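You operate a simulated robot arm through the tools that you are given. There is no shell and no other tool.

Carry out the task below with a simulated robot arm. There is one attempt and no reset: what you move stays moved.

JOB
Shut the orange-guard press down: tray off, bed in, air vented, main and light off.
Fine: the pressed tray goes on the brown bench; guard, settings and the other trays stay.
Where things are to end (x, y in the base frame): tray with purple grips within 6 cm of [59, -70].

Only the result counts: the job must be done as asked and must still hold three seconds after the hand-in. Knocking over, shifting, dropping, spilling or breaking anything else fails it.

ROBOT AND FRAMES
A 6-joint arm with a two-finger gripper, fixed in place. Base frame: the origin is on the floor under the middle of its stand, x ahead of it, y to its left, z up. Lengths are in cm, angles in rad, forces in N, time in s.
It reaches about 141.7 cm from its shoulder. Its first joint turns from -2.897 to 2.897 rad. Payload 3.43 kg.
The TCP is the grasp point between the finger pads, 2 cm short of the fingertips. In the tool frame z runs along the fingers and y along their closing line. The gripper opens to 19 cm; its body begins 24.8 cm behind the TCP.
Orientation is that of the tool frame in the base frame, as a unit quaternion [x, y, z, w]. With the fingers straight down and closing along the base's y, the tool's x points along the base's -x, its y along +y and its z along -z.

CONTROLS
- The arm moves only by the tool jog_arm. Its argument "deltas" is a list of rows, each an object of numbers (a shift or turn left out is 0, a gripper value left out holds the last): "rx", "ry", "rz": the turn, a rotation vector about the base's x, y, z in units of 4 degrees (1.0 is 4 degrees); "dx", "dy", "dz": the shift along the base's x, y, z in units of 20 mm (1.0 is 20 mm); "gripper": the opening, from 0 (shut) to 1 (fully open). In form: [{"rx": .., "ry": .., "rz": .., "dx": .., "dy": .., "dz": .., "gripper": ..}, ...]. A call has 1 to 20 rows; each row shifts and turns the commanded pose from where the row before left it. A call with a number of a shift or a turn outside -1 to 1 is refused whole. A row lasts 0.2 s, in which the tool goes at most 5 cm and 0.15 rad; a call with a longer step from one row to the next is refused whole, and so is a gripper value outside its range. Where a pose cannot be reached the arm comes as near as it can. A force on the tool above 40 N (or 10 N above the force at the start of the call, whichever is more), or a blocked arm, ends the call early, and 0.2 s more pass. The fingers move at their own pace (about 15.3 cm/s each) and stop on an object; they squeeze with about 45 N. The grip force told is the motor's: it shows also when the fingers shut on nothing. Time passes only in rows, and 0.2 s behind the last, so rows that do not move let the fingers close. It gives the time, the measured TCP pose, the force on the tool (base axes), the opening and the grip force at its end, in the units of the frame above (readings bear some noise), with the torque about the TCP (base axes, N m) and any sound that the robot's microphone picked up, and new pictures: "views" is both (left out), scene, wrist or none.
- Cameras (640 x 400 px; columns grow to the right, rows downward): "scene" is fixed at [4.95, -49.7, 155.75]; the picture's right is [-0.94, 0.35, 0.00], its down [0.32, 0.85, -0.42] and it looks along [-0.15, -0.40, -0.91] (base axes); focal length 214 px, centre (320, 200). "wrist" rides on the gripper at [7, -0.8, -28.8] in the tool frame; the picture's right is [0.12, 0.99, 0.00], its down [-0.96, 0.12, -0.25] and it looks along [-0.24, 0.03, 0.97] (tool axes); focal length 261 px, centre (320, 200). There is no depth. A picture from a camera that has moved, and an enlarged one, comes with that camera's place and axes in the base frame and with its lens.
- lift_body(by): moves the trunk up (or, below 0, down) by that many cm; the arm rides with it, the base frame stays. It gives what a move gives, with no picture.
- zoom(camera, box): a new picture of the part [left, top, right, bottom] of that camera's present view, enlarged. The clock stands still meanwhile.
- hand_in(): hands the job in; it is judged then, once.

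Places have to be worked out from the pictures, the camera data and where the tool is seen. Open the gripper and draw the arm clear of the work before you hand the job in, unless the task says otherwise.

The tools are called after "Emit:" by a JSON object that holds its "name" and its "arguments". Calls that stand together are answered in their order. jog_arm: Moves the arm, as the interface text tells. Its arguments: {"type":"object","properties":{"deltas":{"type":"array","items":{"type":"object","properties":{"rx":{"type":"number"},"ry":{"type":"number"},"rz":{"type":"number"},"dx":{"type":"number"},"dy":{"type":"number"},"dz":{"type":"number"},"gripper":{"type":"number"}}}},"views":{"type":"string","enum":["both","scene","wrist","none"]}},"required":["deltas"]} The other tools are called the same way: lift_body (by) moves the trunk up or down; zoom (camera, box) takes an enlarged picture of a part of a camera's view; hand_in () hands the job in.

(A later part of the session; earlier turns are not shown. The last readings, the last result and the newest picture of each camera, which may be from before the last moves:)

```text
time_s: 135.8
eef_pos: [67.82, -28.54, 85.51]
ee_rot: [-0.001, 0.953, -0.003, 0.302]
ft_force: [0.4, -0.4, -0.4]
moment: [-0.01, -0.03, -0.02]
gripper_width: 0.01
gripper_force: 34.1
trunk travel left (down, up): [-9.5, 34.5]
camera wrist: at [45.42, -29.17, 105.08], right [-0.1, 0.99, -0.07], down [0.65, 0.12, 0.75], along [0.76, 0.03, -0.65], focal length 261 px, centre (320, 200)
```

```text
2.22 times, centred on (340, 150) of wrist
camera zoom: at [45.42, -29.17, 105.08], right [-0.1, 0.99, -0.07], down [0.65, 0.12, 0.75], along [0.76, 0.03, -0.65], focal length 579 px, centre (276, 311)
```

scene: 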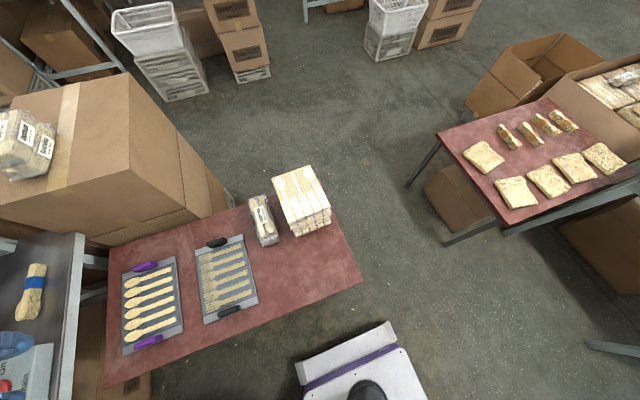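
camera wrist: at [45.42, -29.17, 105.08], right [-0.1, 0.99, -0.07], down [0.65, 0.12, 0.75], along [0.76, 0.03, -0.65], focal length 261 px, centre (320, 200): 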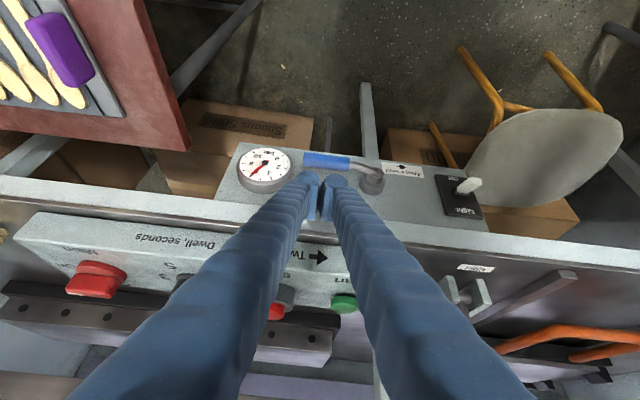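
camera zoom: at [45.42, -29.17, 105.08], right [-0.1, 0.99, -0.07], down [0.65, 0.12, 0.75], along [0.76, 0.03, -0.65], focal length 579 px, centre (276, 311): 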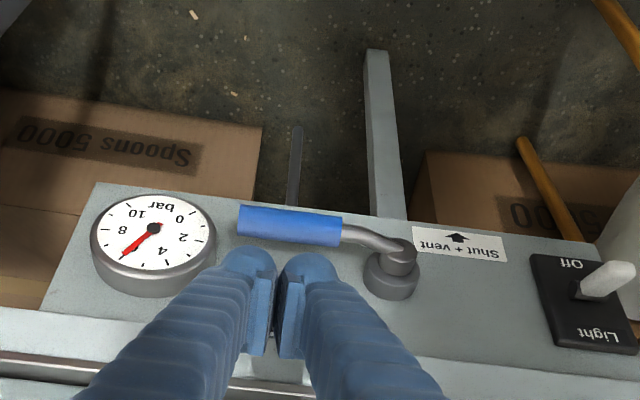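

Very clear view: gauge reads ~6.5 bar. Blue grip centre ≈(71.5, −27.7, 75). Moving down onto it and beginning the downward push along the arc.

Emit:
{"name": "jog_arm", "arguments": {"deltas": [{"dx": 0.4, "dz": -0.9}, {"dx": 0.4, "dz": -0.9}, {"dx": 0.3, "dz": -0.9}, {"dz": -0.5}, {"dz": -0.3}, {"dz": -0.3}, {"dz": -0.3}], "views": "wrist"}}

Emit:
{"name": "zoom", "arguments": {"camera": "wrist", "box": [200, 80, 480, 260]}}

```text
time_s: 137.4
eef_pos: [69.91, -28.47, 77.43]
ee_rot: [-0.001, 0.954, -0.003, 0.301]
ft_force: [-0.5, 0.9, -0.5]
moment: [-0.02, 0.0, -0.02]
gripper_width: 0.01
gripper_force: 34.4
trunk travel left (down, up): [-9.5, 34.5]
camera wrist: at [47.59, -29.13, 97.04], right [-0.1, 0.99, -0.07], down [0.65, 0.12, 0.75], along [0.76, 0.03, -0.65], focal length 261 px, centre (320, 200)
```

wrist: 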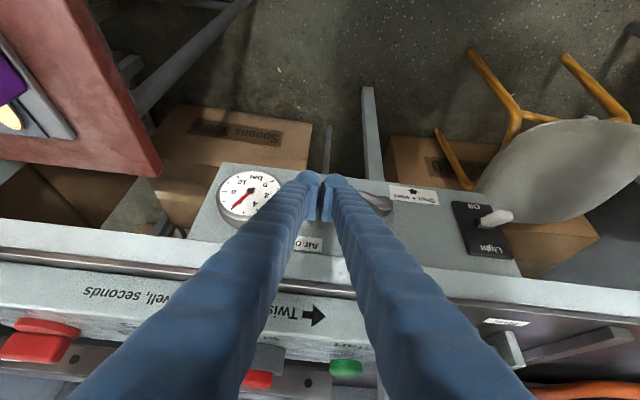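

```text
2.22 times, centred on (340, 170) of wrist
camera zoom: at [47.59, -29.13, 97.04], right [-0.1, 0.99, -0.07], down [0.65, 0.12, 0.75], along [0.76, 0.03, -0.65], focal length 579 px, centre (276, 267)
```

zoom: 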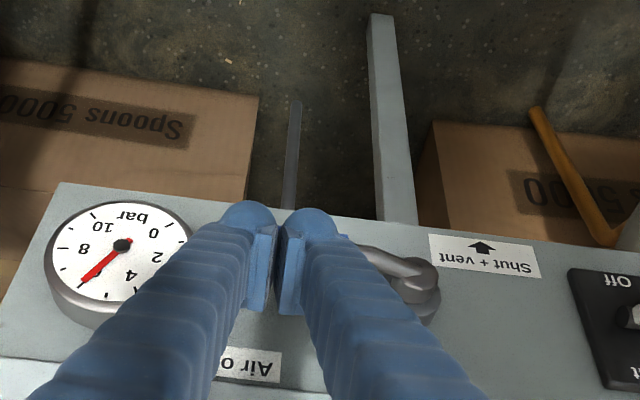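

Emit:
{"name": "jog_arm", "arguments": {"deltas": [{"dz": -0.3}, {"dz": -0.3}, {"dz": -0.3}], "views": "wrist"}}

Emit:
{"name": "zoom", "arguments": {"camera": "wrist", "box": [200, 80, 480, 260]}}

```text
time_s: 138.2
eef_pos: [69.82, -28.46, 75.89]
ee_rot: [-0.001, 0.954, -0.002, 0.301]
ft_force: [0.3, 0.1, -0.3]
moment: [-0.01, 0.0, 0.01]
gripper_width: 0.0
gripper_force: 34.0
trunk travel left (down, up): [-9.5, 34.5]
camera wrist: at [47.5, -29.11, 95.29], right [-0.1, 0.99, -0.07], down [0.65, 0.12, 0.75], along [0.76, 0.03, -0.65], focal length 261 px, centre (320, 200)
```

wrist: 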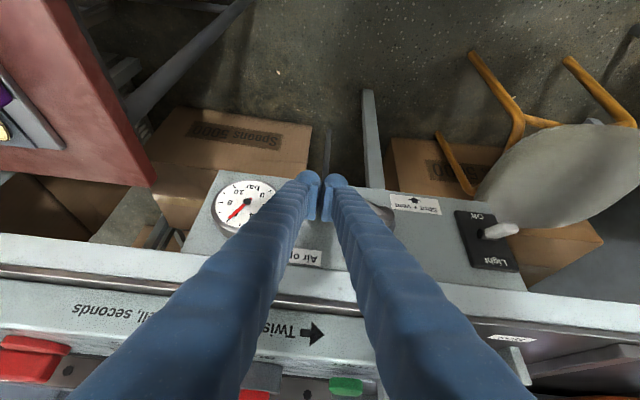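

```text
2.22 times, centred on (340, 170) of wrist
camera zoom: at [47.5, -29.11, 95.29], right [-0.1, 0.99, -0.07], down [0.65, 0.12, 0.75], along [0.76, 0.03, -0.65], focal length 579 px, centre (276, 267)
```

zoom: 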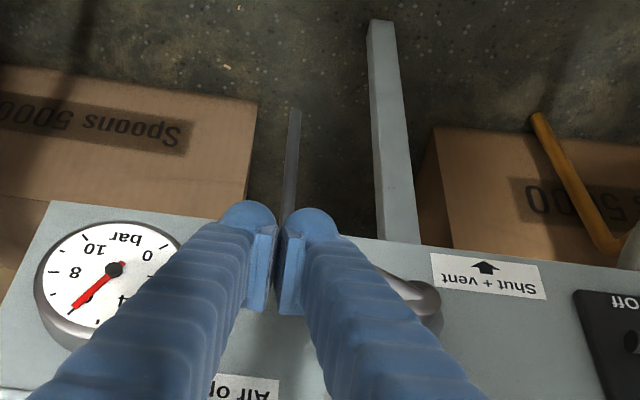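

No contact yet — the handle probably stands slightly deeper (x≈72.5–73). I'll rise, move 1.6 cm further in, and come down again.

Emit:
{"name": "jog_arm", "arguments": {"deltas": [{"dz": 0.8}, {"dz": 0.9}, {"dz": 0.8}, {"dx": 0.4}, {"dx": 0.4}, {"dz": -0.5}, {"dz": -0.5}], "views": "wrist"}}

Emit:
{"name": "zoom", "arguments": {"camera": "wrist", "box": [200, 80, 480, 260]}}

```text
time_s: 139.8
eef_pos: [71.29, -28.4, 78.66]
ee_rot: [0.0, 0.954, -0.003, 0.3]
ft_force: [0.3, 0.4, 0.2]
moment: [0.0, 0.02, 0.0]
gripper_width: 0.0
gripper_force: 35.0
trunk travel left (down, up): [-9.5, 34.5]
camera wrist: at [49.07, -29.06, 98.21], right [-0.1, 0.99, -0.07], down [0.65, 0.12, 0.75], along [0.76, 0.03, -0.65], focal length 261 px, centre (320, 200)
```

wrist: 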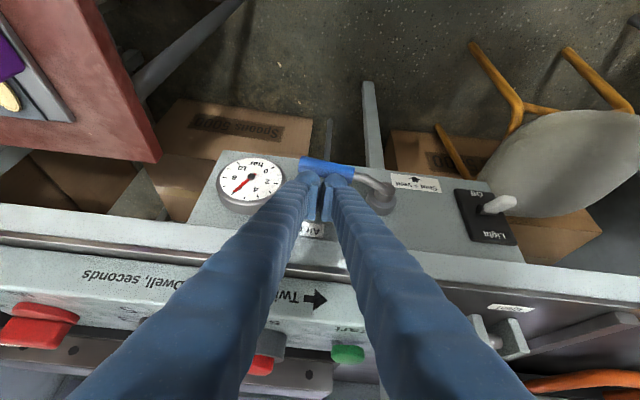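

```text
2.22 times, centred on (340, 170) of wrist
camera zoom: at [49.07, -29.06, 98.21], right [-0.1, 0.99, -0.07], down [0.65, 0.12, 0.75], along [0.76, 0.03, -0.65], focal length 579 px, centre (276, 267)
```

zoom: 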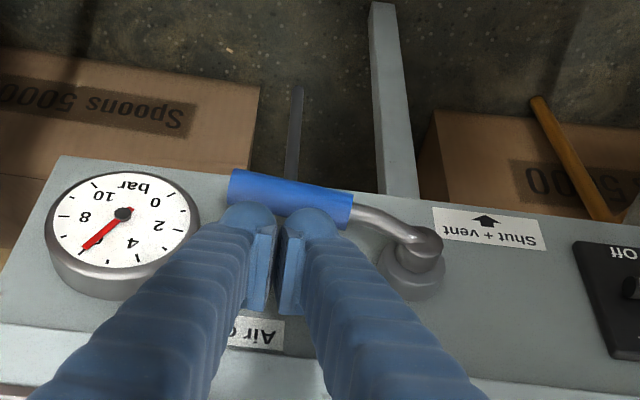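

The handle has already dipped slightly and is right under the fingertips; it turns easily. Following the arc down and toward +y.

Emit:
{"name": "jog_arm", "arguments": {"deltas": [{"dz": -0.4, "dy": -0.1}, {"dz": -0.4}, {"dz": -0.4, "dy": 0.1}, {"dz": -0.4, "dy": 0.1}, {"dz": -0.35, "dy": 0.15}, {"dz": -0.3, "dy": 0.25}, {"dz": -0.3, "dy": 0.25}, {"dz": -0.3, "dy": 0.3}], "views": "wrist"}}

Emit:
{"name": "zoom", "arguments": {"camera": "wrist", "box": [200, 60, 480, 260]}}

```text
time_s: 141.6
eef_pos: [71.61, -26.63, 73.28]
ee_rot: [0.0, 0.954, 0.003, 0.299]
ft_force: [-0.1, -0.9, 0.4]
moment: [0.02, -0.07, -0.03]
gripper_width: 0.0
gripper_force: 34.4
out of reach, approached as far as the arm can: row 8
trunk travel left (down, up): [-9.5, 34.5]
camera wrist: at [49.48, -27.4, 92.93], right [-0.1, 0.99, -0.06], down [0.65, 0.11, 0.75], along [0.75, 0.03, -0.66], focal length 261 px, centre (320, 200)
```

wrist: 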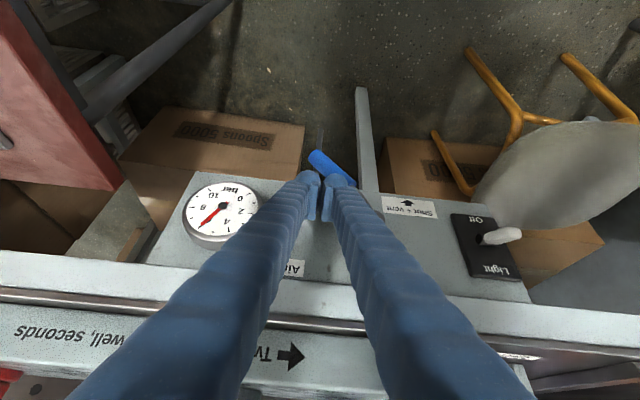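

```text
2.00 times, centred on (340, 160) of wrist
camera zoom: at [49.48, -27.4, 92.93], right [-0.1, 0.99, -0.06], down [0.65, 0.11, 0.75], along [0.75, 0.03, -0.66], focal length 521 px, centre (280, 280)
```

zoom: 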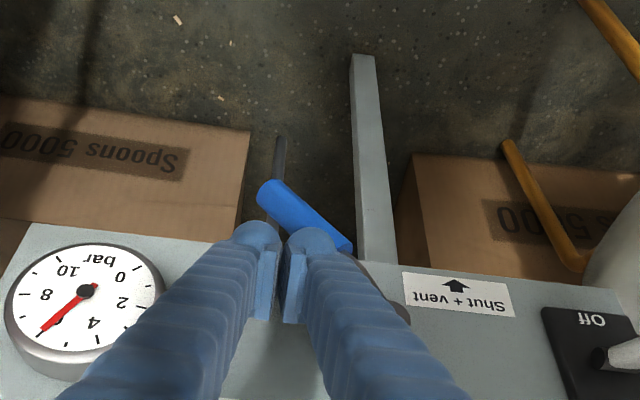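

The handle is about halfway. The arm is near its reach limit, so I'll rise, lower the trunk by the same amount, and continue.

Emit:
{"name": "jog_arm", "arguments": {"deltas": [{"dz": 1}, {"dz": 1}, {"dz": 1}, {"dz": 1}, {"dz": 0.5}], "views": "none"}}

Emit:
{"name": "lift_body", "arguments": {"by": -9}}

Emit:
{"name": "jog_arm", "arguments": {"deltas": [{}], "views": "wrist"}}

Emit:
{"name": "zoom", "arguments": {"camera": "wrist", "box": [200, 60, 480, 260]}}

```text
time_s: 142.8
eef_pos: [71.53, -26.55, 82.09]
ee_rot: [0.0, 0.953, -0.003, 0.301]
ft_force: [-0.5, 0.5, -0.1]
moment: [0.01, -0.01, 0.01]
gripper_width: 0.0
gripper_force: 34.3
trunk travel left (down, up): [-9.5, 34.5]
```

```text
time_s: 144.1
eef_pos: [71.59, -26.63, 73.11]
ee_rot: [-0.001, 0.953, -0.003, 0.302]
ft_force: [0.2, -1.0, -0.7]
moment: [-0.01, 0.02, -0.02]
gripper_width: 0.01
gripper_force: 34.3
trunk travel left (down, up): [-0.5, 43.5]
```

```text
time_s: 144.4
eef_pos: [71.63, -26.62, 73.09]
ee_rot: [-0.001, 0.954, -0.004, 0.301]
ft_force: [-0.1, 0.7, 0.6]
moment: [-0.01, 0.01, 0.04]
gripper_width: 0.0
gripper_force: 34.2
trunk travel left (down, up): [-0.5, 43.5]
camera wrist: at [49.34, -27.2, 92.65], right [-0.1, 0.99, -0.07], down [0.65, 0.12, 0.75], along [0.76, 0.03, -0.65], focal length 261 px, centre (320, 200)
```

wrist: 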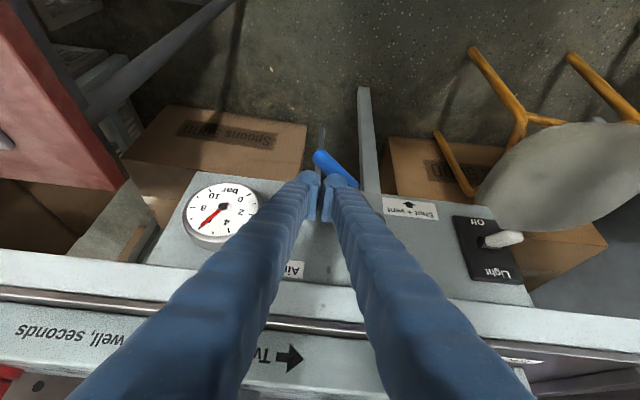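

```text
2.00 times, centred on (340, 160) of wrist
camera zoom: at [49.34, -27.2, 92.65], right [-0.1, 0.99, -0.07], down [0.65, 0.12, 0.75], along [0.76, 0.03, -0.65], focal length 521 px, centre (280, 280)
```

zoom: 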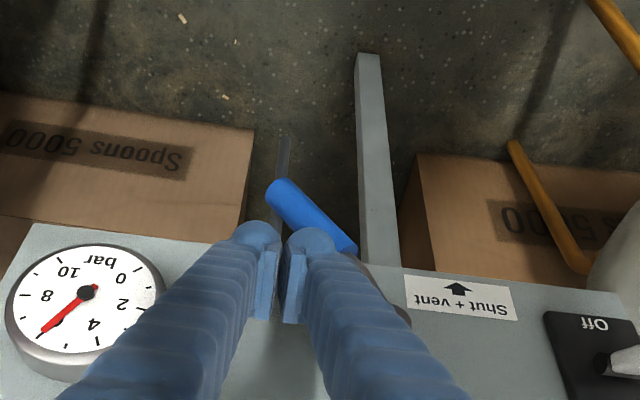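

Emit:
{"name": "jog_arm", "arguments": {"deltas": [{"dz": -0.2, "dy": 0.3}, {"dz": -0.2, "dy": 0.3}, {"dz": -0.2, "dy": 0.35}, {"dz": -0.1, "dy": 0.35}, {"dz": -0.1, "dy": 0.35}], "views": "wrist"}}

Emit:
{"name": "zoom", "arguments": {"camera": "wrist", "box": [200, 60, 480, 260]}}

```text
time_s: 145.7
eef_pos: [71.52, -24.01, 71.92]
ee_rot: [0.004, 0.953, -0.005, 0.302]
ft_force: [-6.6, -7.1, 3.7]
moment: [0.09, 0.06, 0.23]
gripper_width: 0.01
gripper_force: 34.7
trunk travel left (down, up): [-0.5, 43.5]
stopped in row 5: the force on the tool passed its limit at 45 N (the readings are from after the stop); the commanded pose is now the measured one
camera wrist: at [49.27, -24.27, 91.3], right [-0.09, 0.99, -0.07], down [0.64, 0.11, 0.76], along [0.76, 0.02, -0.65], focal length 261 px, centre (320, 200)
```

wrist: 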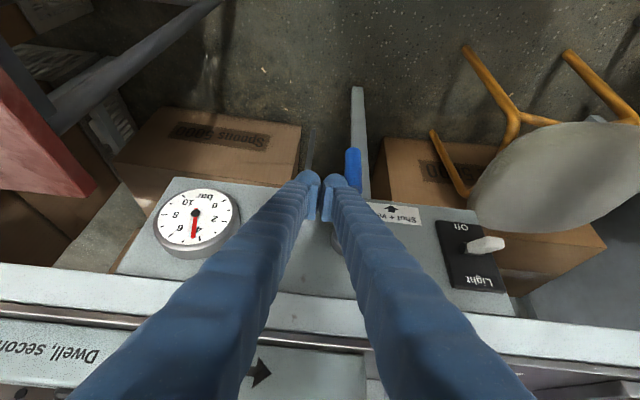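

```text
2.00 times, centred on (340, 160) of wrist
camera zoom: at [49.27, -24.27, 91.3], right [-0.09, 0.99, -0.07], down [0.64, 0.11, 0.76], along [0.76, 0.02, -0.65], focal length 521 px, centre (280, 280)
```

zoom: 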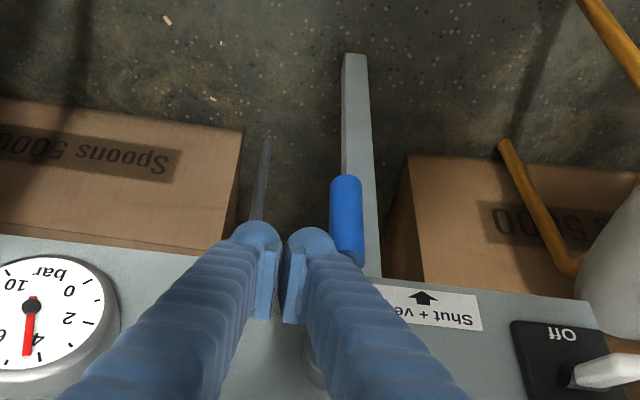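

The handle points straight down at its stop and the gauge needle is falling. Back off slightly and wait to watch it vent.

Emit:
{"name": "jog_arm", "arguments": {"deltas": [{"dy": -0.5}, {"dy": -0.5}, {"dx": -0.8}, {"dx": -1}, {"dx": -1}, {"dx": -1, "dz": 0.5}, {"dz": 1}, {"dz": 1}, {"dz": 1}, {"dz": 1}], "views": "wrist"}}

Emit:
{"name": "zoom", "arguments": {"camera": "wrist", "box": [180, 60, 520, 280]}}

```text
time_s: 147.9
eef_pos: [64.16, -25.85, 80.85]
ee_rot: [0.003, 0.953, -0.005, 0.302]
ft_force: [-0.4, 0.5, 0.9]
moment: [0.05, 0.0, 0.02]
gripper_width: 0.0
gripper_force: 34.2
trunk travel left (down, up): [-0.5, 43.5]
camera wrist: at [41.88, -26.21, 100.32], right [-0.09, 0.99, -0.08], down [0.64, 0.12, 0.76], along [0.76, 0.02, -0.65], focal length 261 px, centre (320, 200)
```

wrist: 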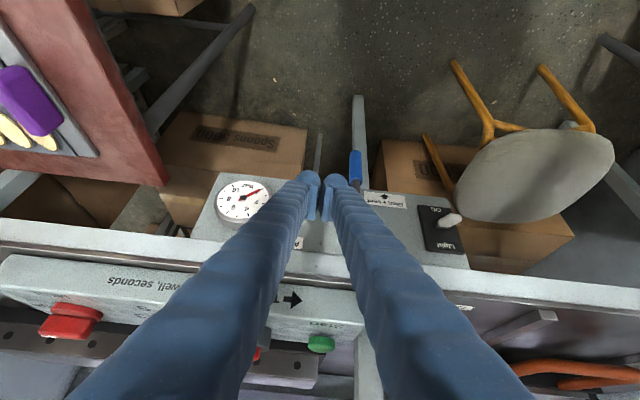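

```text
1.82 times, centred on (350, 170) of wrist
camera zoom: at [41.88, -26.21, 100.32], right [-0.09, 0.99, -0.08], down [0.64, 0.12, 0.76], along [0.76, 0.02, -0.65], focal length 474 px, centre (266, 254)
```

zoom: 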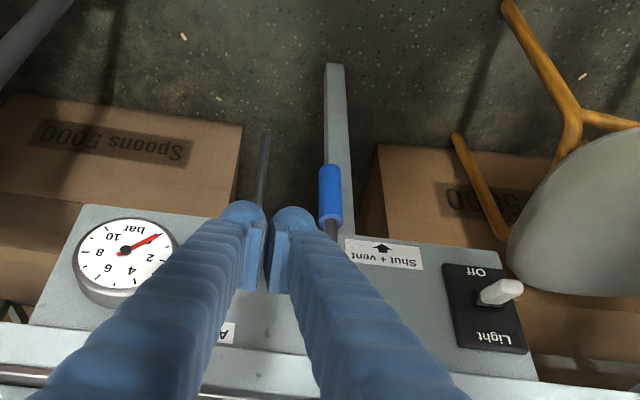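

Pressure is nearly at zero. Now the light switch: zooming in to read its labels and toggle state.

Emit:
{"name": "zoom", "arguments": {"camera": "wrist", "box": [400, 190, 480, 260]}}

Emit:
{"name": "zoom", "arguments": {"camera": "wrist", "box": [200, 160, 300, 240]}}

```text
5.71 times, centred on (440, 225) of wrist
camera zoom: at [41.88, -26.21, 100.32], right [-0.09, 0.99, -0.08], down [0.64, 0.12, 0.76], along [0.76, 0.02, -0.65], focal length 1489 px, centre (-366, 57)
```

zoom: 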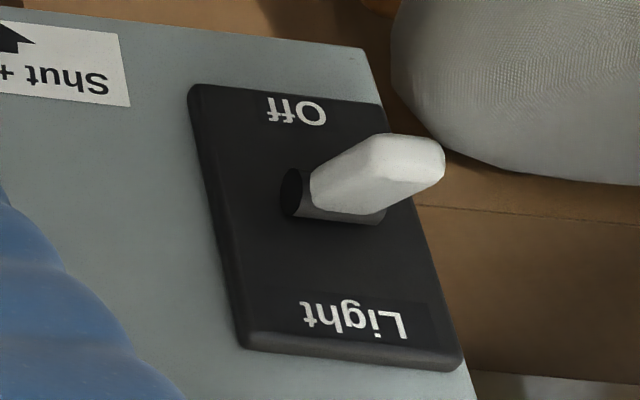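

```text
5.00 times, centred on (250, 200) of wrist
camera zoom: at [41.88, -26.21, 100.32], right [-0.09, 0.99, -0.08], down [0.64, 0.12, 0.76], along [0.76, 0.02, -0.65], focal length 1303 px, centre (670, 200)
```

zoom: 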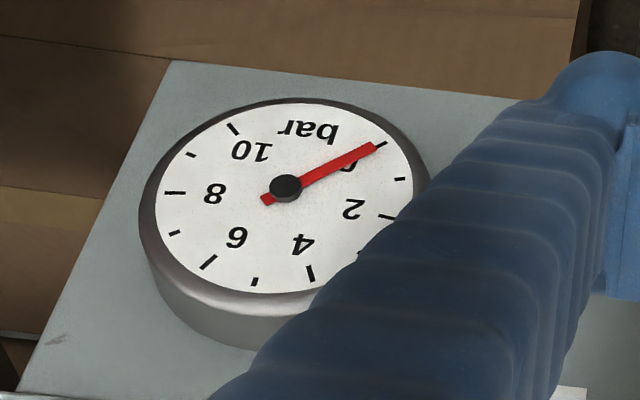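

Gauge reads 0 bar — vented. The light toggle sticks out tilted up (tip ≈(70.5, −5.1, 76)), with "Off" at the bottom, so I'll press it down from above.

Emit:
{"name": "jog_arm", "arguments": {"deltas": [{"dy": 1, "dz": 0.5}, {"dy": 1, "dz": 0.5}, {"dy": 1, "dz": 0.5}, {"dy": 1}, {"dy": 1}, {"dy": 1}, {"dy": 1}, {"dy": 1}, {"dy": 1}, {"dy": 1}, {"dy": 0.35, "dx": 0.5}, {"dx": 0.7}, {"dx": 0.7}, {"dx": 0.7}], "views": "wrist"}}

Emit:
{"name": "zoom", "arguments": {"camera": "wrist", "box": [240, 100, 420, 240]}}

```text
time_s: 150.9
eef_pos: [69.16, -5.49, 83.76]
ee_rot: [0.002, 0.953, -0.003, 0.302]
ft_force: [-0.5, 0.5, -0.2]
moment: [0.02, 0.02, -0.02]
gripper_width: 0.0
gripper_force: 34.8
out of reach, approached as far as the arm can: row 11
trunk travel left (down, up): [-0.5, 43.5]
camera wrist: at [46.88, -5.95, 103.14], right [-0.09, 0.99, -0.07], down [0.65, 0.11, 0.76], along [0.76, 0.02, -0.65], focal length 261 px, centre (320, 200)
```

wrist: 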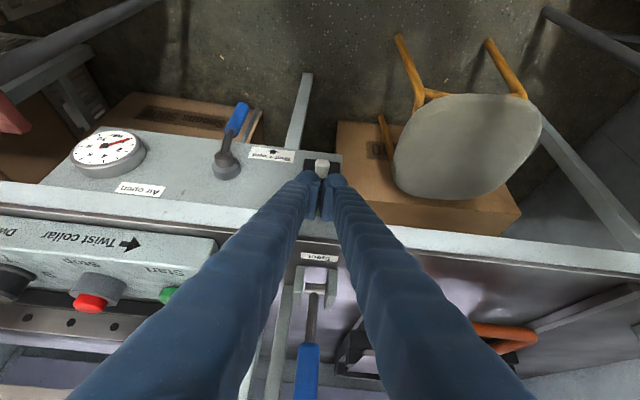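

```text
2.86 times, centred on (330, 170) of wrist
camera zoom: at [46.88, -5.95, 103.14], right [-0.09, 0.99, -0.07], down [0.65, 0.11, 0.76], along [0.76, 0.02, -0.65], focal length 745 px, centre (291, 286)
```

zoom: 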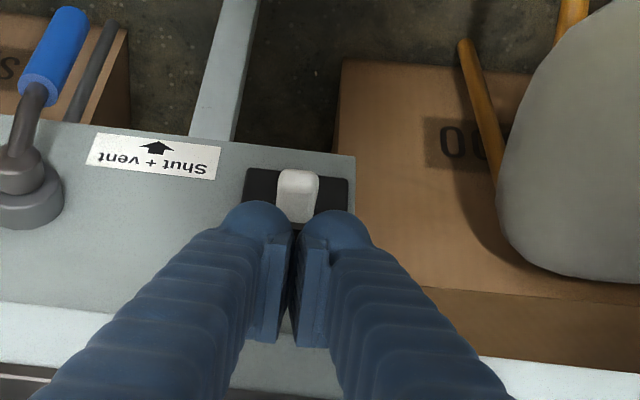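

The toggle is straight ahead. To avoid the arm folding limit I'll reduce the tool tilt to ~15°, then come down on the toggle.

Emit:
{"name": "jog_arm", "arguments": {"deltas": [{"ry": 1}, {"ry": 1}, {"ry": 1}, {"ry": 1}, {"ry": 1}, {"dz": -0.6, "dx": 0.1}, {"dz": -0.6}, {"dz": -0.6}], "views": "wrist"}}

Emit:
{"name": "zoom", "arguments": {"camera": "wrist", "box": [240, 100, 420, 240]}}

```text
time_s: 152.7
eef_pos: [71.06, -2.34, 80.82]
ee_rot: [-0.008, 0.963, 0.031, 0.269]
ft_force: [0.0, -0.9, 1.1]
moment: [0.01, 0.02, 0.02]
gripper_width: 0.01
gripper_force: 34.4
out of reach, approached as far as the arm can: row 2, 3, 4, 5
trunk travel left (down, up): [-0.5, 43.5]
camera wrist: at [50.31, -4.9, 101.78], right [-0.13, 0.99, -0.01], down [0.69, 0.1, 0.72], along [0.71, 0.09, -0.7], focal length 261 px, centre (320, 200)
```

wrist: 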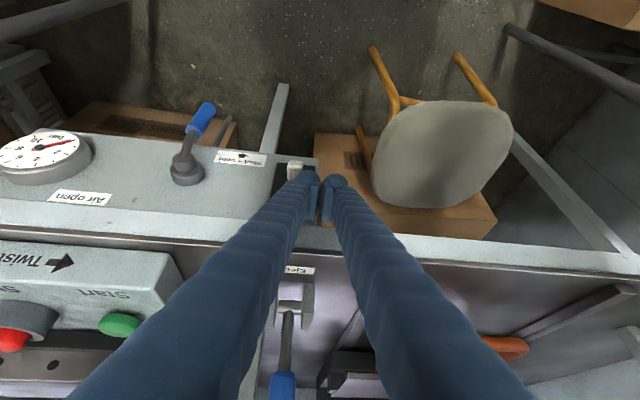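

```text
2.86 times, centred on (330, 170) of wrist
camera zoom: at [50.31, -4.9, 101.78], right [-0.13, 0.99, -0.01], down [0.69, 0.1, 0.72], along [0.71, 0.09, -0.7], focal length 745 px, centre (291, 286)
```

zoom: 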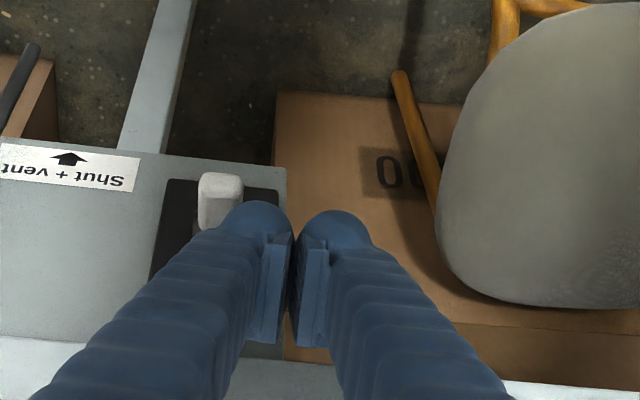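

The arm is stuck near its fold limit here. I'll rise first, fix the orientation to ~18° tilt, and come down again.

Emit:
{"name": "jog_arm", "arguments": {"deltas": [{"dz": 1}, {"dz": 1}, {"dz": 1}, {"dz": 1}, {"dz": 0.5, "rx": -0.21, "ry": 0.825, "rz": -0.09}, {"dz": 0.5, "rx": -0.21, "ry": 0.825, "rz": -0.09}, {"rx": -0.21, "ry": 0.825, "rz": -0.09}, {"rx": -0.21, "ry": 0.825, "rz": -0.09}], "views": "none"}}

```text
time_s: 154.5
eef_pos: [71.25, -1.1, 89.86]
ee_rot: [-0.005, 0.983, 0.021, 0.183]
ft_force: [-0.4, -0.6, 0.3]
moment: [0.05, 0.0, 0.03]
gripper_width: 0.0
gripper_force: 35.1
out of reach, approached as far as the arm can: row 5, 6
trunk travel left (down, up): [-0.5, 43.5]
```

Emit:
{"name": "jog_arm", "arguments": {"deltas": [{"rx": -0.285, "ry": 0.385, "rz": -0.117, "dy": -0.7, "dx": -0.3}, {"rx": -0.285, "ry": 0.385, "rz": -0.117, "dy": -0.7, "dx": -0.3}, {"dy": -0.65, "dx": -0.27}, {}], "views": "wrist"}}

Emit:
{"name": "zoom", "arguments": {"camera": "wrist", "box": [240, 80, 420, 220]}}

```text
time_s: 155.5
eef_pos: [69.28, -5.2, 89.86]
ee_rot: [-0.001, 0.988, 0.0, 0.157]
ft_force: [0.4, -0.4, 0.0]
moment: [-0.01, 0.0, -0.01]
gripper_width: 0.0
gripper_force: 34.4
trunk travel left (down, up): [-0.5, 43.5]
camera wrist: at [53.76, -5.91, 115.05], right [-0.11, 0.99, -0.04], down [0.84, 0.12, 0.53], along [0.53, 0.03, -0.84], focal length 261 px, centre (320, 200)
```

wrist: 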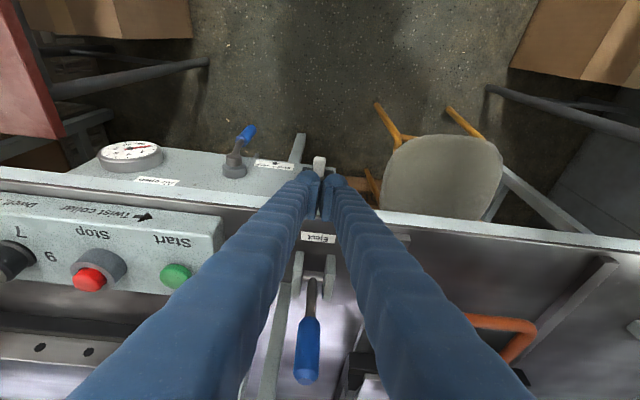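

```text
2.86 times, centred on (330, 150) of wrist
camera zoom: at [53.76, -5.91, 115.05], right [-0.11, 0.99, -0.04], down [0.84, 0.12, 0.53], along [0.53, 0.03, -0.84], focal length 745 px, centre (291, 343)
```

zoom: 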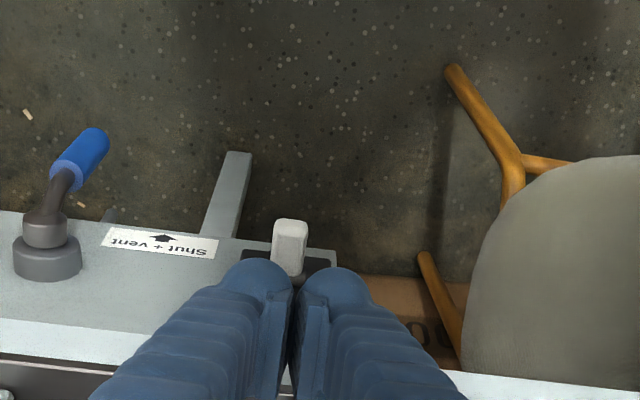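

Emit:
{"name": "jog_arm", "arguments": {"deltas": [{"dz": -1}, {"dz": -1}, {"dz": -1}, {"dz": -1}, {"dz": -0.8}, {"dz": -0.3}], "views": "wrist"}}

Emit:
{"name": "zoom", "arguments": {"camera": "wrist", "box": [240, 80, 420, 220]}}

```text
time_s: 156.9
eef_pos: [69.54, -5.07, 79.64]
ee_rot: [-0.001, 0.988, 0.001, 0.157]
ft_force: [0.3, -0.5, 0.1]
moment: [0.0, -0.03, 0.0]
gripper_width: 0.0
gripper_force: 34.2
trunk travel left (down, up): [-0.5, 43.5]
camera wrist: at [54.0, -5.89, 104.81], right [-0.11, 0.99, -0.04], down [0.84, 0.12, 0.53], along [0.54, 0.03, -0.84], focal length 261 px, centre (320, 200)
```

wrist: 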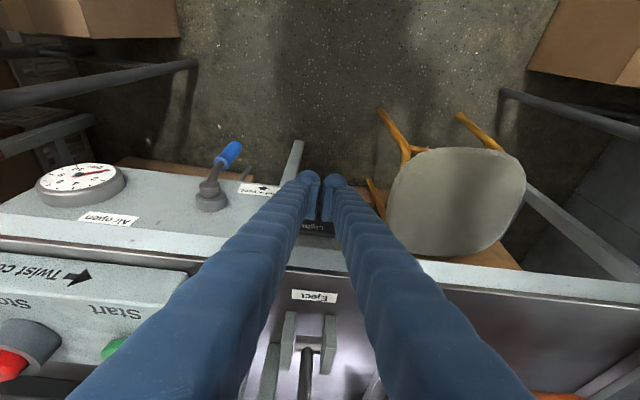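

```text
2.86 times, centred on (330, 150) of wrist
camera zoom: at [54.0, -5.89, 104.81], right [-0.11, 0.99, -0.04], down [0.84, 0.12, 0.53], along [0.54, 0.03, -0.84], focal length 745 px, centre (291, 343)
```

zoom: 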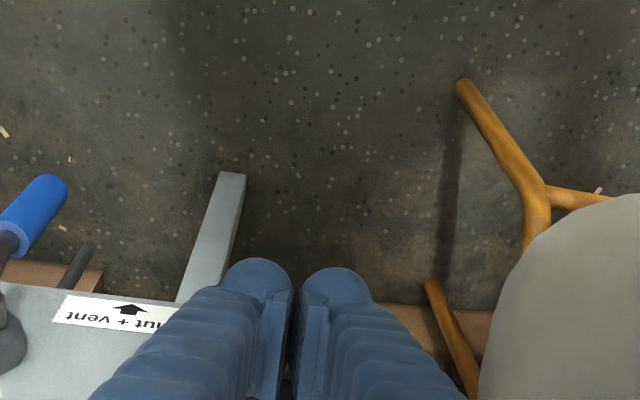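

Emit:
{"name": "jog_arm", "arguments": {"deltas": [{"dz": -0.3}, {"dz": -0.3}, {"dz": -0.3}, {"dz": -0.3}], "views": "none"}}

```text
time_s: 157.9
eef_pos: [69.56, -5.07, 77.22]
ee_rot: [-0.001, 0.988, -0.001, 0.157]
ft_force: [0.0, -0.1, 0.5]
moment: [0.01, -0.01, 0.0]
gripper_width: 0.0
gripper_force: 34.3
trunk travel left (down, up): [-0.5, 43.5]
```

Emit:
{"name": "jog_arm", "arguments": {"deltas": [{"dz": -0.3}, {"dz": -0.3}, {"dz": -0.3}, {"dz": -0.3}], "views": "wrist"}}

Emit:
{"name": "zoom", "arguments": {"camera": "wrist", "box": [260, 120, 400, 280]}}

```text
time_s: 158.9
eef_pos: [69.72, -5.11, 75.31]
ee_rot: [-0.001, 0.987, 0.0, 0.161]
ft_force: [-7.3, 4.2, 35.3]
moment: [-0.33, -0.57, -0.04]
gripper_width: 0.03
gripper_force: 34.2
trunk travel left (down, up): [-0.5, 43.5]
heard: click
camera wrist: at [53.83, -5.82, 100.31], right [-0.11, 0.99, -0.04], down [0.83, 0.12, 0.54], along [0.54, 0.03, -0.84], focal length 261 px, centre (320, 200)
```

wrist: 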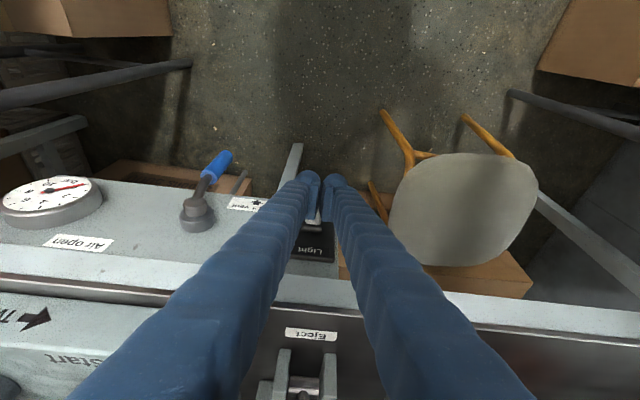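

```text
2.50 times, centred on (330, 200) of wrist
camera zoom: at [53.83, -5.82, 100.31], right [-0.11, 0.99, -0.04], down [0.83, 0.12, 0.54], along [0.54, 0.03, -0.84], focal length 652 px, centre (295, 200)
```

zoom: 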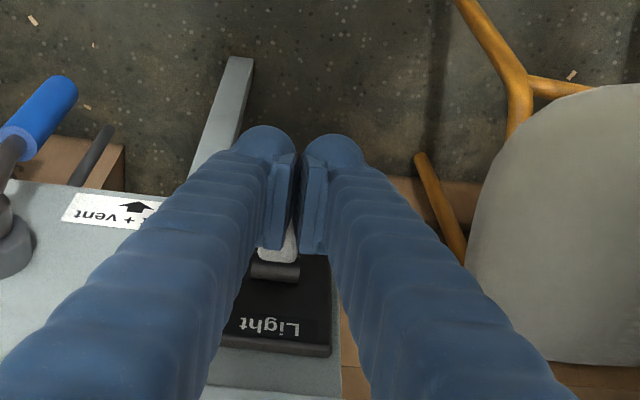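

A click was heard and the toggle bottomed out. Rising off and checking its state.

Emit:
{"name": "jog_arm", "arguments": {"deltas": [{"dz": 0.5}, {"dz": 1}, {"dz": 1}, {"dx": -0.5, "dz": 1}, {"dx": -0.5, "dz": 1}, {"dz": 1}, {"dz": 1, "dx": -0.5}], "views": "wrist"}}

Emit:
{"name": "zoom", "arguments": {"camera": "wrist", "box": [180, 80, 420, 260]}}

```text
time_s: 160.5
eef_pos: [66.59, -5.07, 87.94]
ee_rot: [-0.001, 0.988, 0.0, 0.157]
ft_force: [-0.2, -0.1, -0.4]
moment: [0.0, 0.07, 0.01]
gripper_width: 0.01
gripper_force: 34.2
trunk travel left (down, up): [-0.5, 43.5]
camera wrist: at [50.96, -5.85, 112.99], right [-0.11, 0.99, -0.04], down [0.84, 0.12, 0.53], along [0.53, 0.03, -0.84], focal length 261 px, centre (320, 200)
```

wrist: 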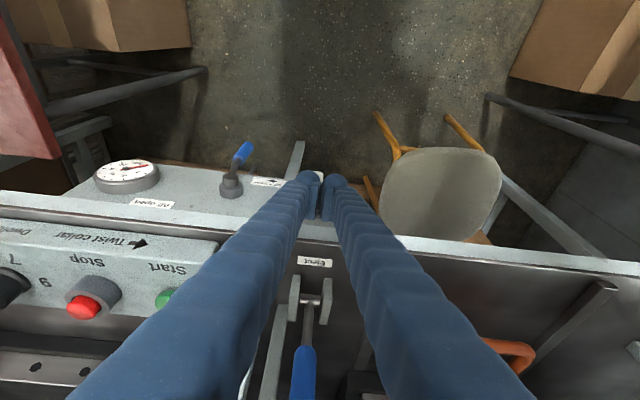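

```text
2.22 times, centred on (300, 170) of wrist
camera zoom: at [50.96, -5.85, 112.99], right [-0.11, 0.99, -0.04], down [0.84, 0.12, 0.53], along [0.53, 0.03, -0.84], focal length 579 px, centre (364, 267)
```

zoom: 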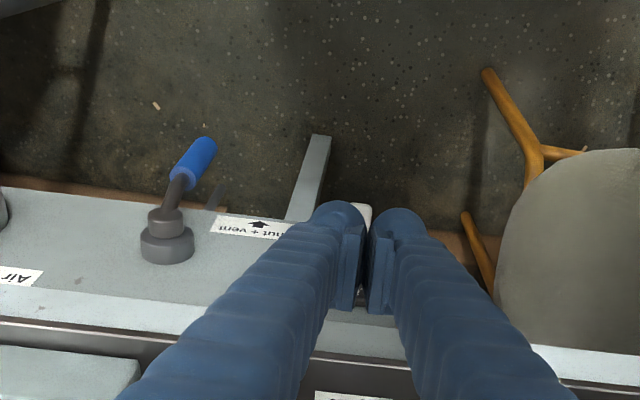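

Emit:
{"name": "jog_arm", "arguments": {"deltas": [{"dy": -1, "dz": 0.5}, {"dy": -1, "dz": 0.5}, {"dy": -1, "dz": 0.5}, {"dy": -1, "dz": 0.5}, {"dy": -1, "dz": 0.5}, {"dy": -1, "dz": 0.5}, {"dy": -1, "dz": 0.5}], "views": "wrist"}}

Emit:
{"name": "zoom", "arguments": {"camera": "wrist", "box": [320, 120, 480, 240]}}

Emit:
{"name": "zoom", "arguments": {"camera": "wrist", "box": [80, 160, 320, 300]}}

```text
time_s: 162.1
eef_pos: [66.54, -19.14, 94.88]
ee_rot: [-0.001, 0.987, -0.001, 0.158]
ft_force: [0.0, 0.5, 0.4]
moment: [-0.03, -0.01, -0.01]
gripper_width: 0.0
gripper_force: 33.8
trunk travel left (down, up): [-0.5, 43.5]
camera wrist: at [50.99, -19.89, 119.99], right [-0.11, 0.99, -0.04], down [0.84, 0.12, 0.53], along [0.53, 0.03, -0.84], focal length 261 px, centre (320, 200)
```

wrist: 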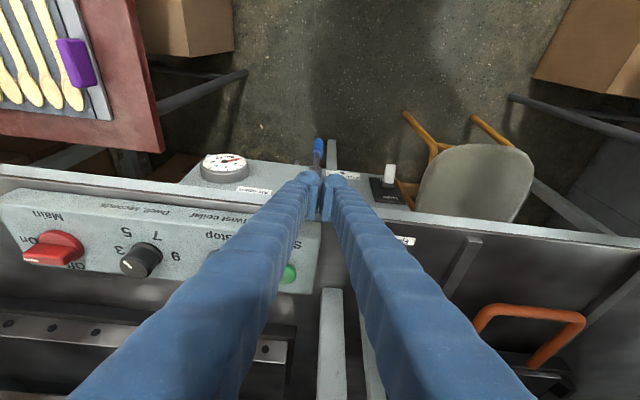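

```text
3.33 times, centred on (400, 180) of wrist
camera zoom: at [50.99, -19.89, 119.99], right [-0.11, 0.99, -0.04], down [0.84, 0.12, 0.53], along [0.53, 0.03, -0.84], focal length 869 px, centre (53, 267)
```

zoom: 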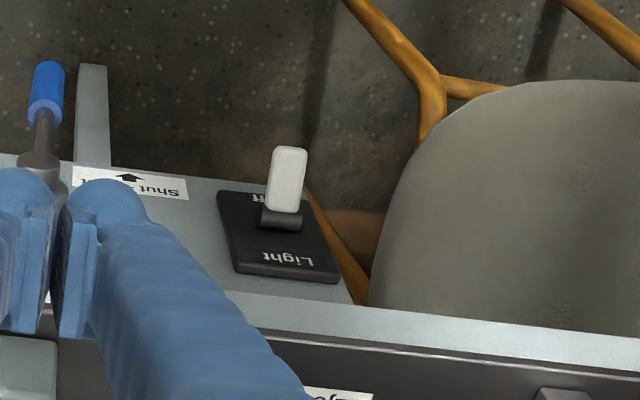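

```text
2.67 times, centred on (200, 230) of wrist
camera zoom: at [50.99, -19.89, 119.99], right [-0.11, 0.99, -0.04], down [0.84, 0.12, 0.53], along [0.53, 0.03, -0.84], focal length 695 px, centre (640, 120)
```

zoom: 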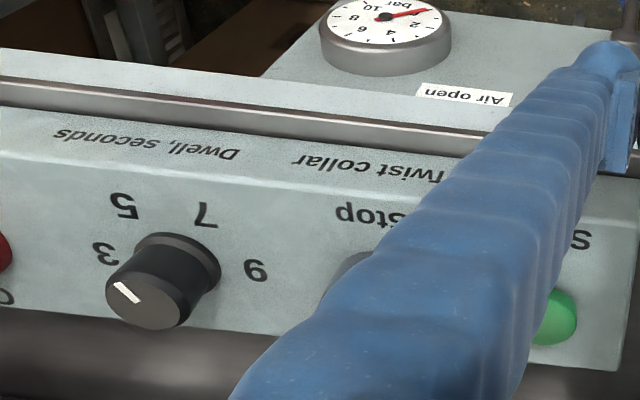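

The toggle now points down to Off and the work light is out. Next, the Main switch: zoom in.

Emit:
{"name": "zoom", "arguments": {"camera": "wrist", "box": [0, 190, 140, 300]}}

```text
3.64 times, centred on (70, 245) of wrist
camera zoom: at [50.99, -19.89, 119.99], right [-0.11, 0.99, -0.04], down [0.84, 0.12, 0.53], along [0.53, 0.03, -0.84], focal length 948 px, centre (1229, 36)
```

zoom: 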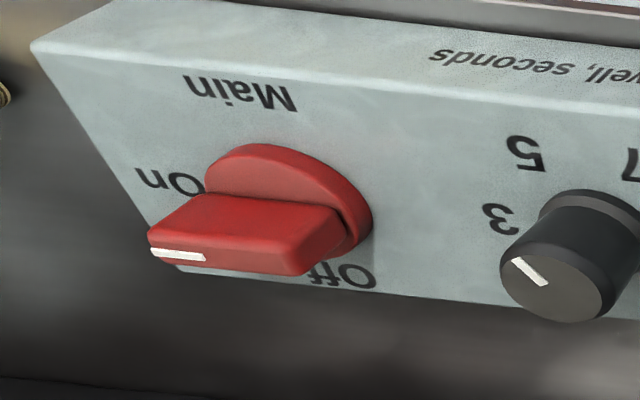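

Main bar points to "On" (−y); "Off" is at the up-panel (+x) position, a quarter turn. The knob is near (83.8, −58.3, 92). Moving above it for a close look.

Emit:
{"name": "jog_arm", "arguments": {"deltas": [{"dy": -1, "dz": 0.7}, {"dy": -1, "dz": 0.7}, {"dy": -1, "dz": 0.7}, {"dy": -1, "dz": 0.7}, {"dy": -1, "dz": 0.7}, {"dy": -1, "dz": 0.7}, {"dy": -1, "dz": 0.7}, {"dy": -1, "dz": 0.6}, {"dy": -1}, {"dy": -1}, {"dy": -1}, {"dy": -1}, {"dy": -1}, {"dy": -1}, {"dy": -1}, {"dy": -1}, {"dy": -1}, {"dy": -1}, {"dy": -0.5}], "views": "both"}}

Emit:
{"name": "zoom", "arguments": {"camera": "wrist", "box": [160, 160, 480, 360]}}

```text
time_s: 166.1
eef_pos: [66.65, -56.03, 105.81]
ee_rot: [0.0, 0.988, 0.0, 0.157]
ft_force: [0.7, 0.3, 0.0]
moment: [0.02, 0.0, 0.01]
gripper_width: 0.02
gripper_force: 34.3
trunk travel left (down, up): [-0.5, 43.5]
camera wrist: at [51.02, -56.9, 130.99], right [-0.11, 0.99, -0.04], down [0.84, 0.12, 0.53], along [0.53, 0.03, -0.84], focal length 261 px, centre (320, 200)
```

scene: 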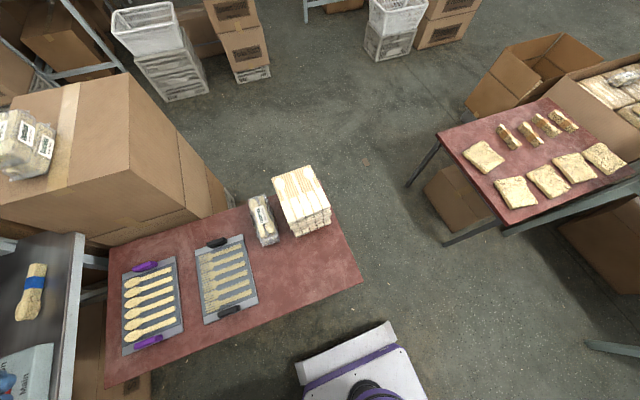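
wrist: 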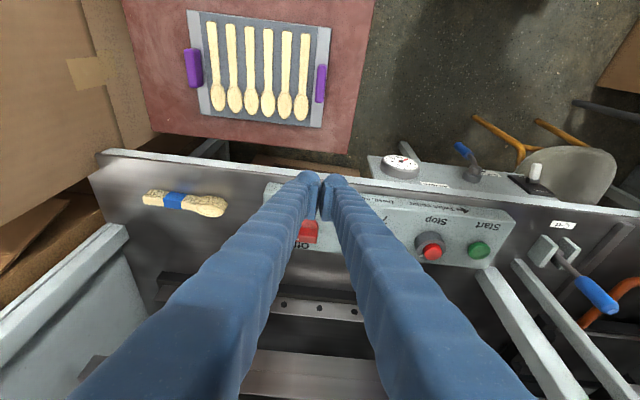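

```text
2.00 times, centred on (320, 260) of wrist
camera zoom: at [51.02, -56.9, 130.99], right [-0.11, 0.99, -0.04], down [0.84, 0.12, 0.53], along [0.53, 0.03, -0.84], focal length 521 px, centre (320, 80)
```

zoom: 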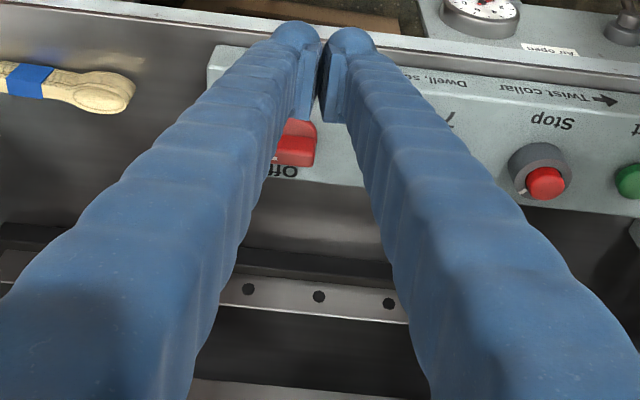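

Emit:
{"name": "jog_arm", "arguments": {"deltas": [{"gripper": 0.9, "dy": -0.5}, {"dy": -0.5}, {}, {}], "views": "wrist"}}

Emit:
{"name": "zoom", "arguments": {"camera": "wrist", "box": [220, 180, 420, 320]}}

```text
time_s: 167.1
eef_pos: [66.55, -58.27, 105.91]
ee_rot: [-0.001, 0.988, 0.0, 0.157]
ft_force: [-0.3, -0.2, 0.3]
moment: [-0.01, -0.03, -0.01]
gripper_width: 17.11
gripper_force: 0.1
trunk travel left (down, up): [-0.5, 43.5]
camera wrist: at [50.99, -58.94, 131.08], right [-0.11, 0.99, -0.04], down [0.84, 0.12, 0.53], along [0.53, 0.03, -0.84], focal length 261 px, centre (320, 200)
```

wrist: 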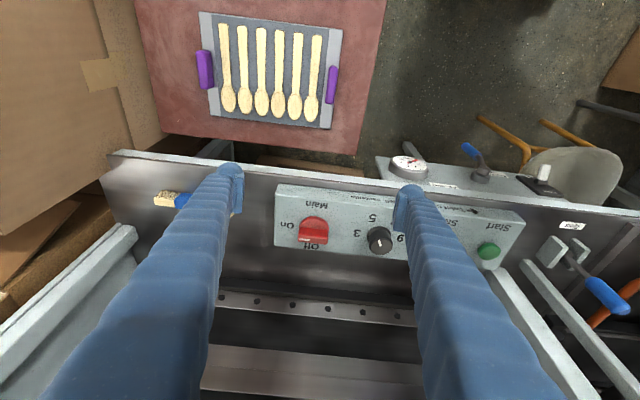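

```text
2.86 times, centred on (320, 250) of wrist
camera zoom: at [50.99, -58.94, 131.08], right [-0.11, 0.99, -0.04], down [0.84, 0.12, 0.53], along [0.53, 0.03, -0.84], focal length 745 px, centre (320, 57)
```

zoom: 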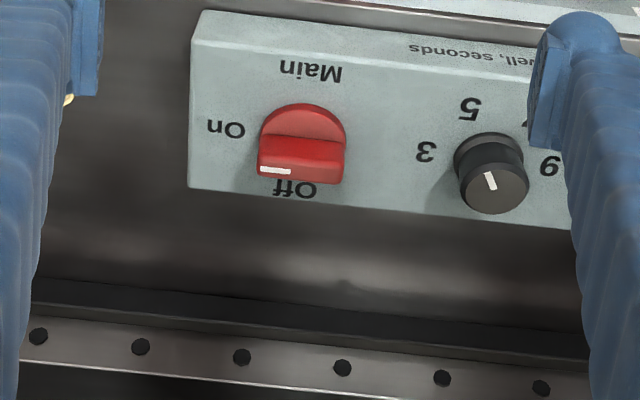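

The Main bar is 5.9 cm long (along y), ~1.6 cm thick, top centre ≈(83.95, −57.7, 93.7). I'll turn the tool 90° about its axis so the fingers straddle the bar, then grip and turn it.

Emit:
{"name": "jog_arm", "arguments": {"deltas": [{"gripper": 0.3, "rz": -1, "rx": 0.3269}, {"rz": -1, "rx": 0.3269}, {"rz": -1, "rx": 0.3269}, {"rz": -1, "rx": 0.3269}, {"rz": -1, "rx": 0.3269}, {"rz": -1, "rx": 0.3269}, {"rz": -1, "rx": 0.3269}, {"rz": -1, "rx": 0.3269}, {"rz": -1, "rx": 0.3269}, {"rz": -1, "rx": 0.3269}, {"rz": -1, "rx": 0.3269}, {"rz": -1, "rx": 0.3269}, {"rz": -1, "rx": 0.3269}, {"rz": -1, "rx": 0.3269}, {"rz": -1, "rx": 0.3269}, {"rz": -1, "rx": 0.3269}, {"rz": -1, "rx": 0.3269}, {"rz": -1, "rx": 0.3269}, {"rz": -1, "rx": 0.3269}, {"rz": -1, "rx": 0.3269}], "views": "none"}}

Emit:
{"name": "jog_arm", "arguments": {"deltas": [{"rz": -0.7, "rx": 0.229}, {"rz": -0.69, "rx": 0.226}, {"dx": 1, "dy": 0.1}, {"dx": 1, "dy": 0.1}, {"dx": 1}, {"dx": 1}, {"dx": 1}, {"dx": 1}], "views": "wrist"}}

Emit:
{"name": "zoom", "arguments": {"camera": "wrist", "box": [220, 120, 460, 280]}}

```text
time_s: 171.3
eef_pos: [66.59, -58.07, 105.93]
ee_rot: [0.662, 0.733, 0.106, 0.117]
ft_force: [0.3, 0.0, 0.4]
moment: [0.01, -0.02, 0.0]
gripper_width: 5.71
gripper_force: 0.1
trunk travel left (down, up): [-0.5, 43.5]
```

```text
time_s: 173.1
eef_pos: [78.66, -57.79, 105.8]
ee_rot: [0.698, 0.698, 0.112, 0.112]
ft_force: [-0.6, 0.5, -0.8]
moment: [-0.03, -0.02, 0.0]
gripper_width: 5.72
gripper_force: 0.2
trunk travel left (down, up): [-0.5, 43.5]
camera wrist: at [68.91, -50.67, 132.92], right [0.94, 0.12, 0.31], down [0.03, -0.96, 0.27], along [0.33, -0.25, -0.91], focal length 261 px, centre (320, 200)
```

wrist: 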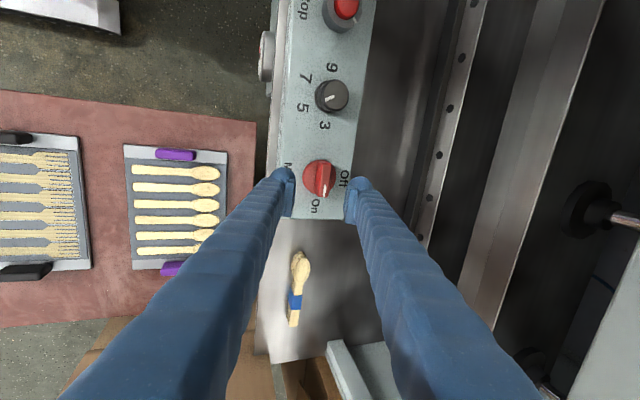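

```text
2.50 times, centred on (340, 200) of wrist
camera zoom: at [68.91, -50.67, 132.92], right [0.94, 0.12, 0.31], down [0.03, -0.96, 0.27], along [0.33, -0.25, -0.91], focal length 652 px, centre (270, 200)
```

zoom: 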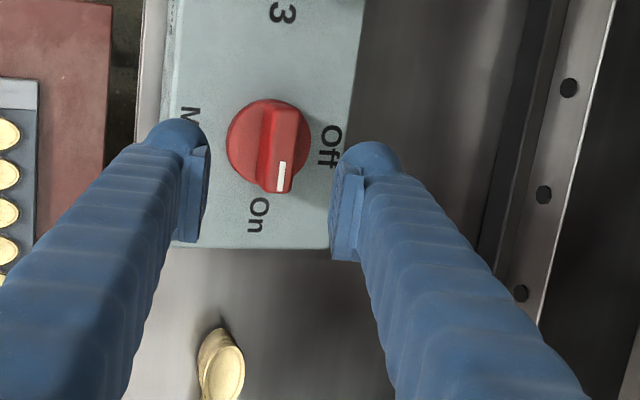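

Perfect view: white mark at On (−y), Off toward +x. Moving over the bar and descending to just above it.

Emit:
{"name": "jog_arm", "arguments": {"deltas": [{"dx": 0.9}, {"dx": 0.9, "dy": 0.1}, {"dx": 0.68}, {"dz": -1}, {"dz": -1}, {"dz": -1}, {"dz": -0.8}], "views": "wrist"}}

Emit:
{"name": "zoom", "arguments": {"camera": "wrist", "box": [220, 120, 460, 280]}}

```text
time_s: 174.7
eef_pos: [83.48, -57.56, 98.27]
ee_rot: [0.698, 0.699, 0.111, 0.111]
ft_force: [0.0, 0.3, 0.3]
moment: [0.01, -0.01, -0.01]
gripper_width: 5.71
gripper_force: 0.1
trunk travel left (down, up): [-0.5, 43.5]
camera wrist: at [73.75, -50.35, 125.31], right [0.94, 0.12, 0.31], down [0.03, -0.96, 0.27], along [0.33, -0.25, -0.91], focal length 261 px, centre (320, 200)
```

wrist: 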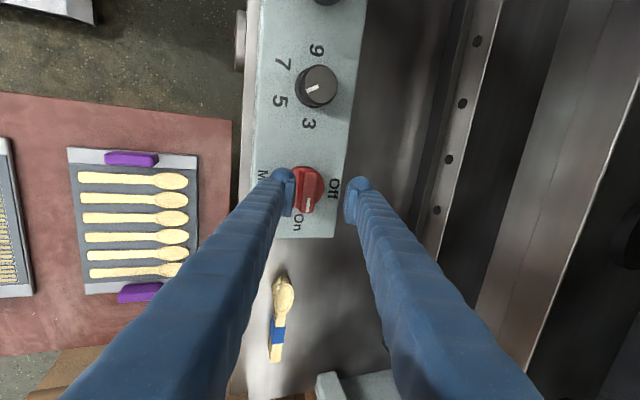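

```text
2.50 times, centred on (340, 200) of wrist
camera zoom: at [73.75, -50.35, 125.31], right [0.94, 0.12, 0.31], down [0.03, -0.96, 0.27], along [0.33, -0.25, -0.91], focal length 652 px, centre (270, 200)
```

zoom: 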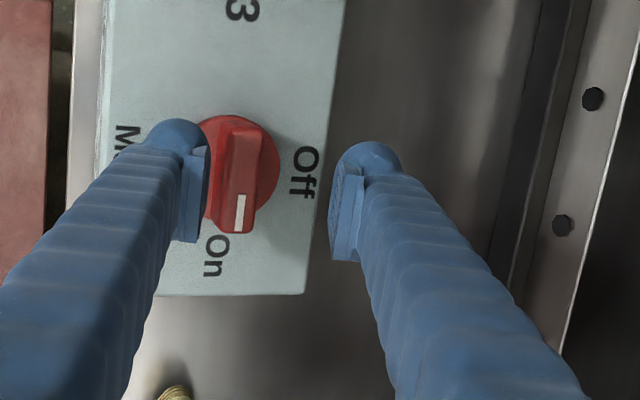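

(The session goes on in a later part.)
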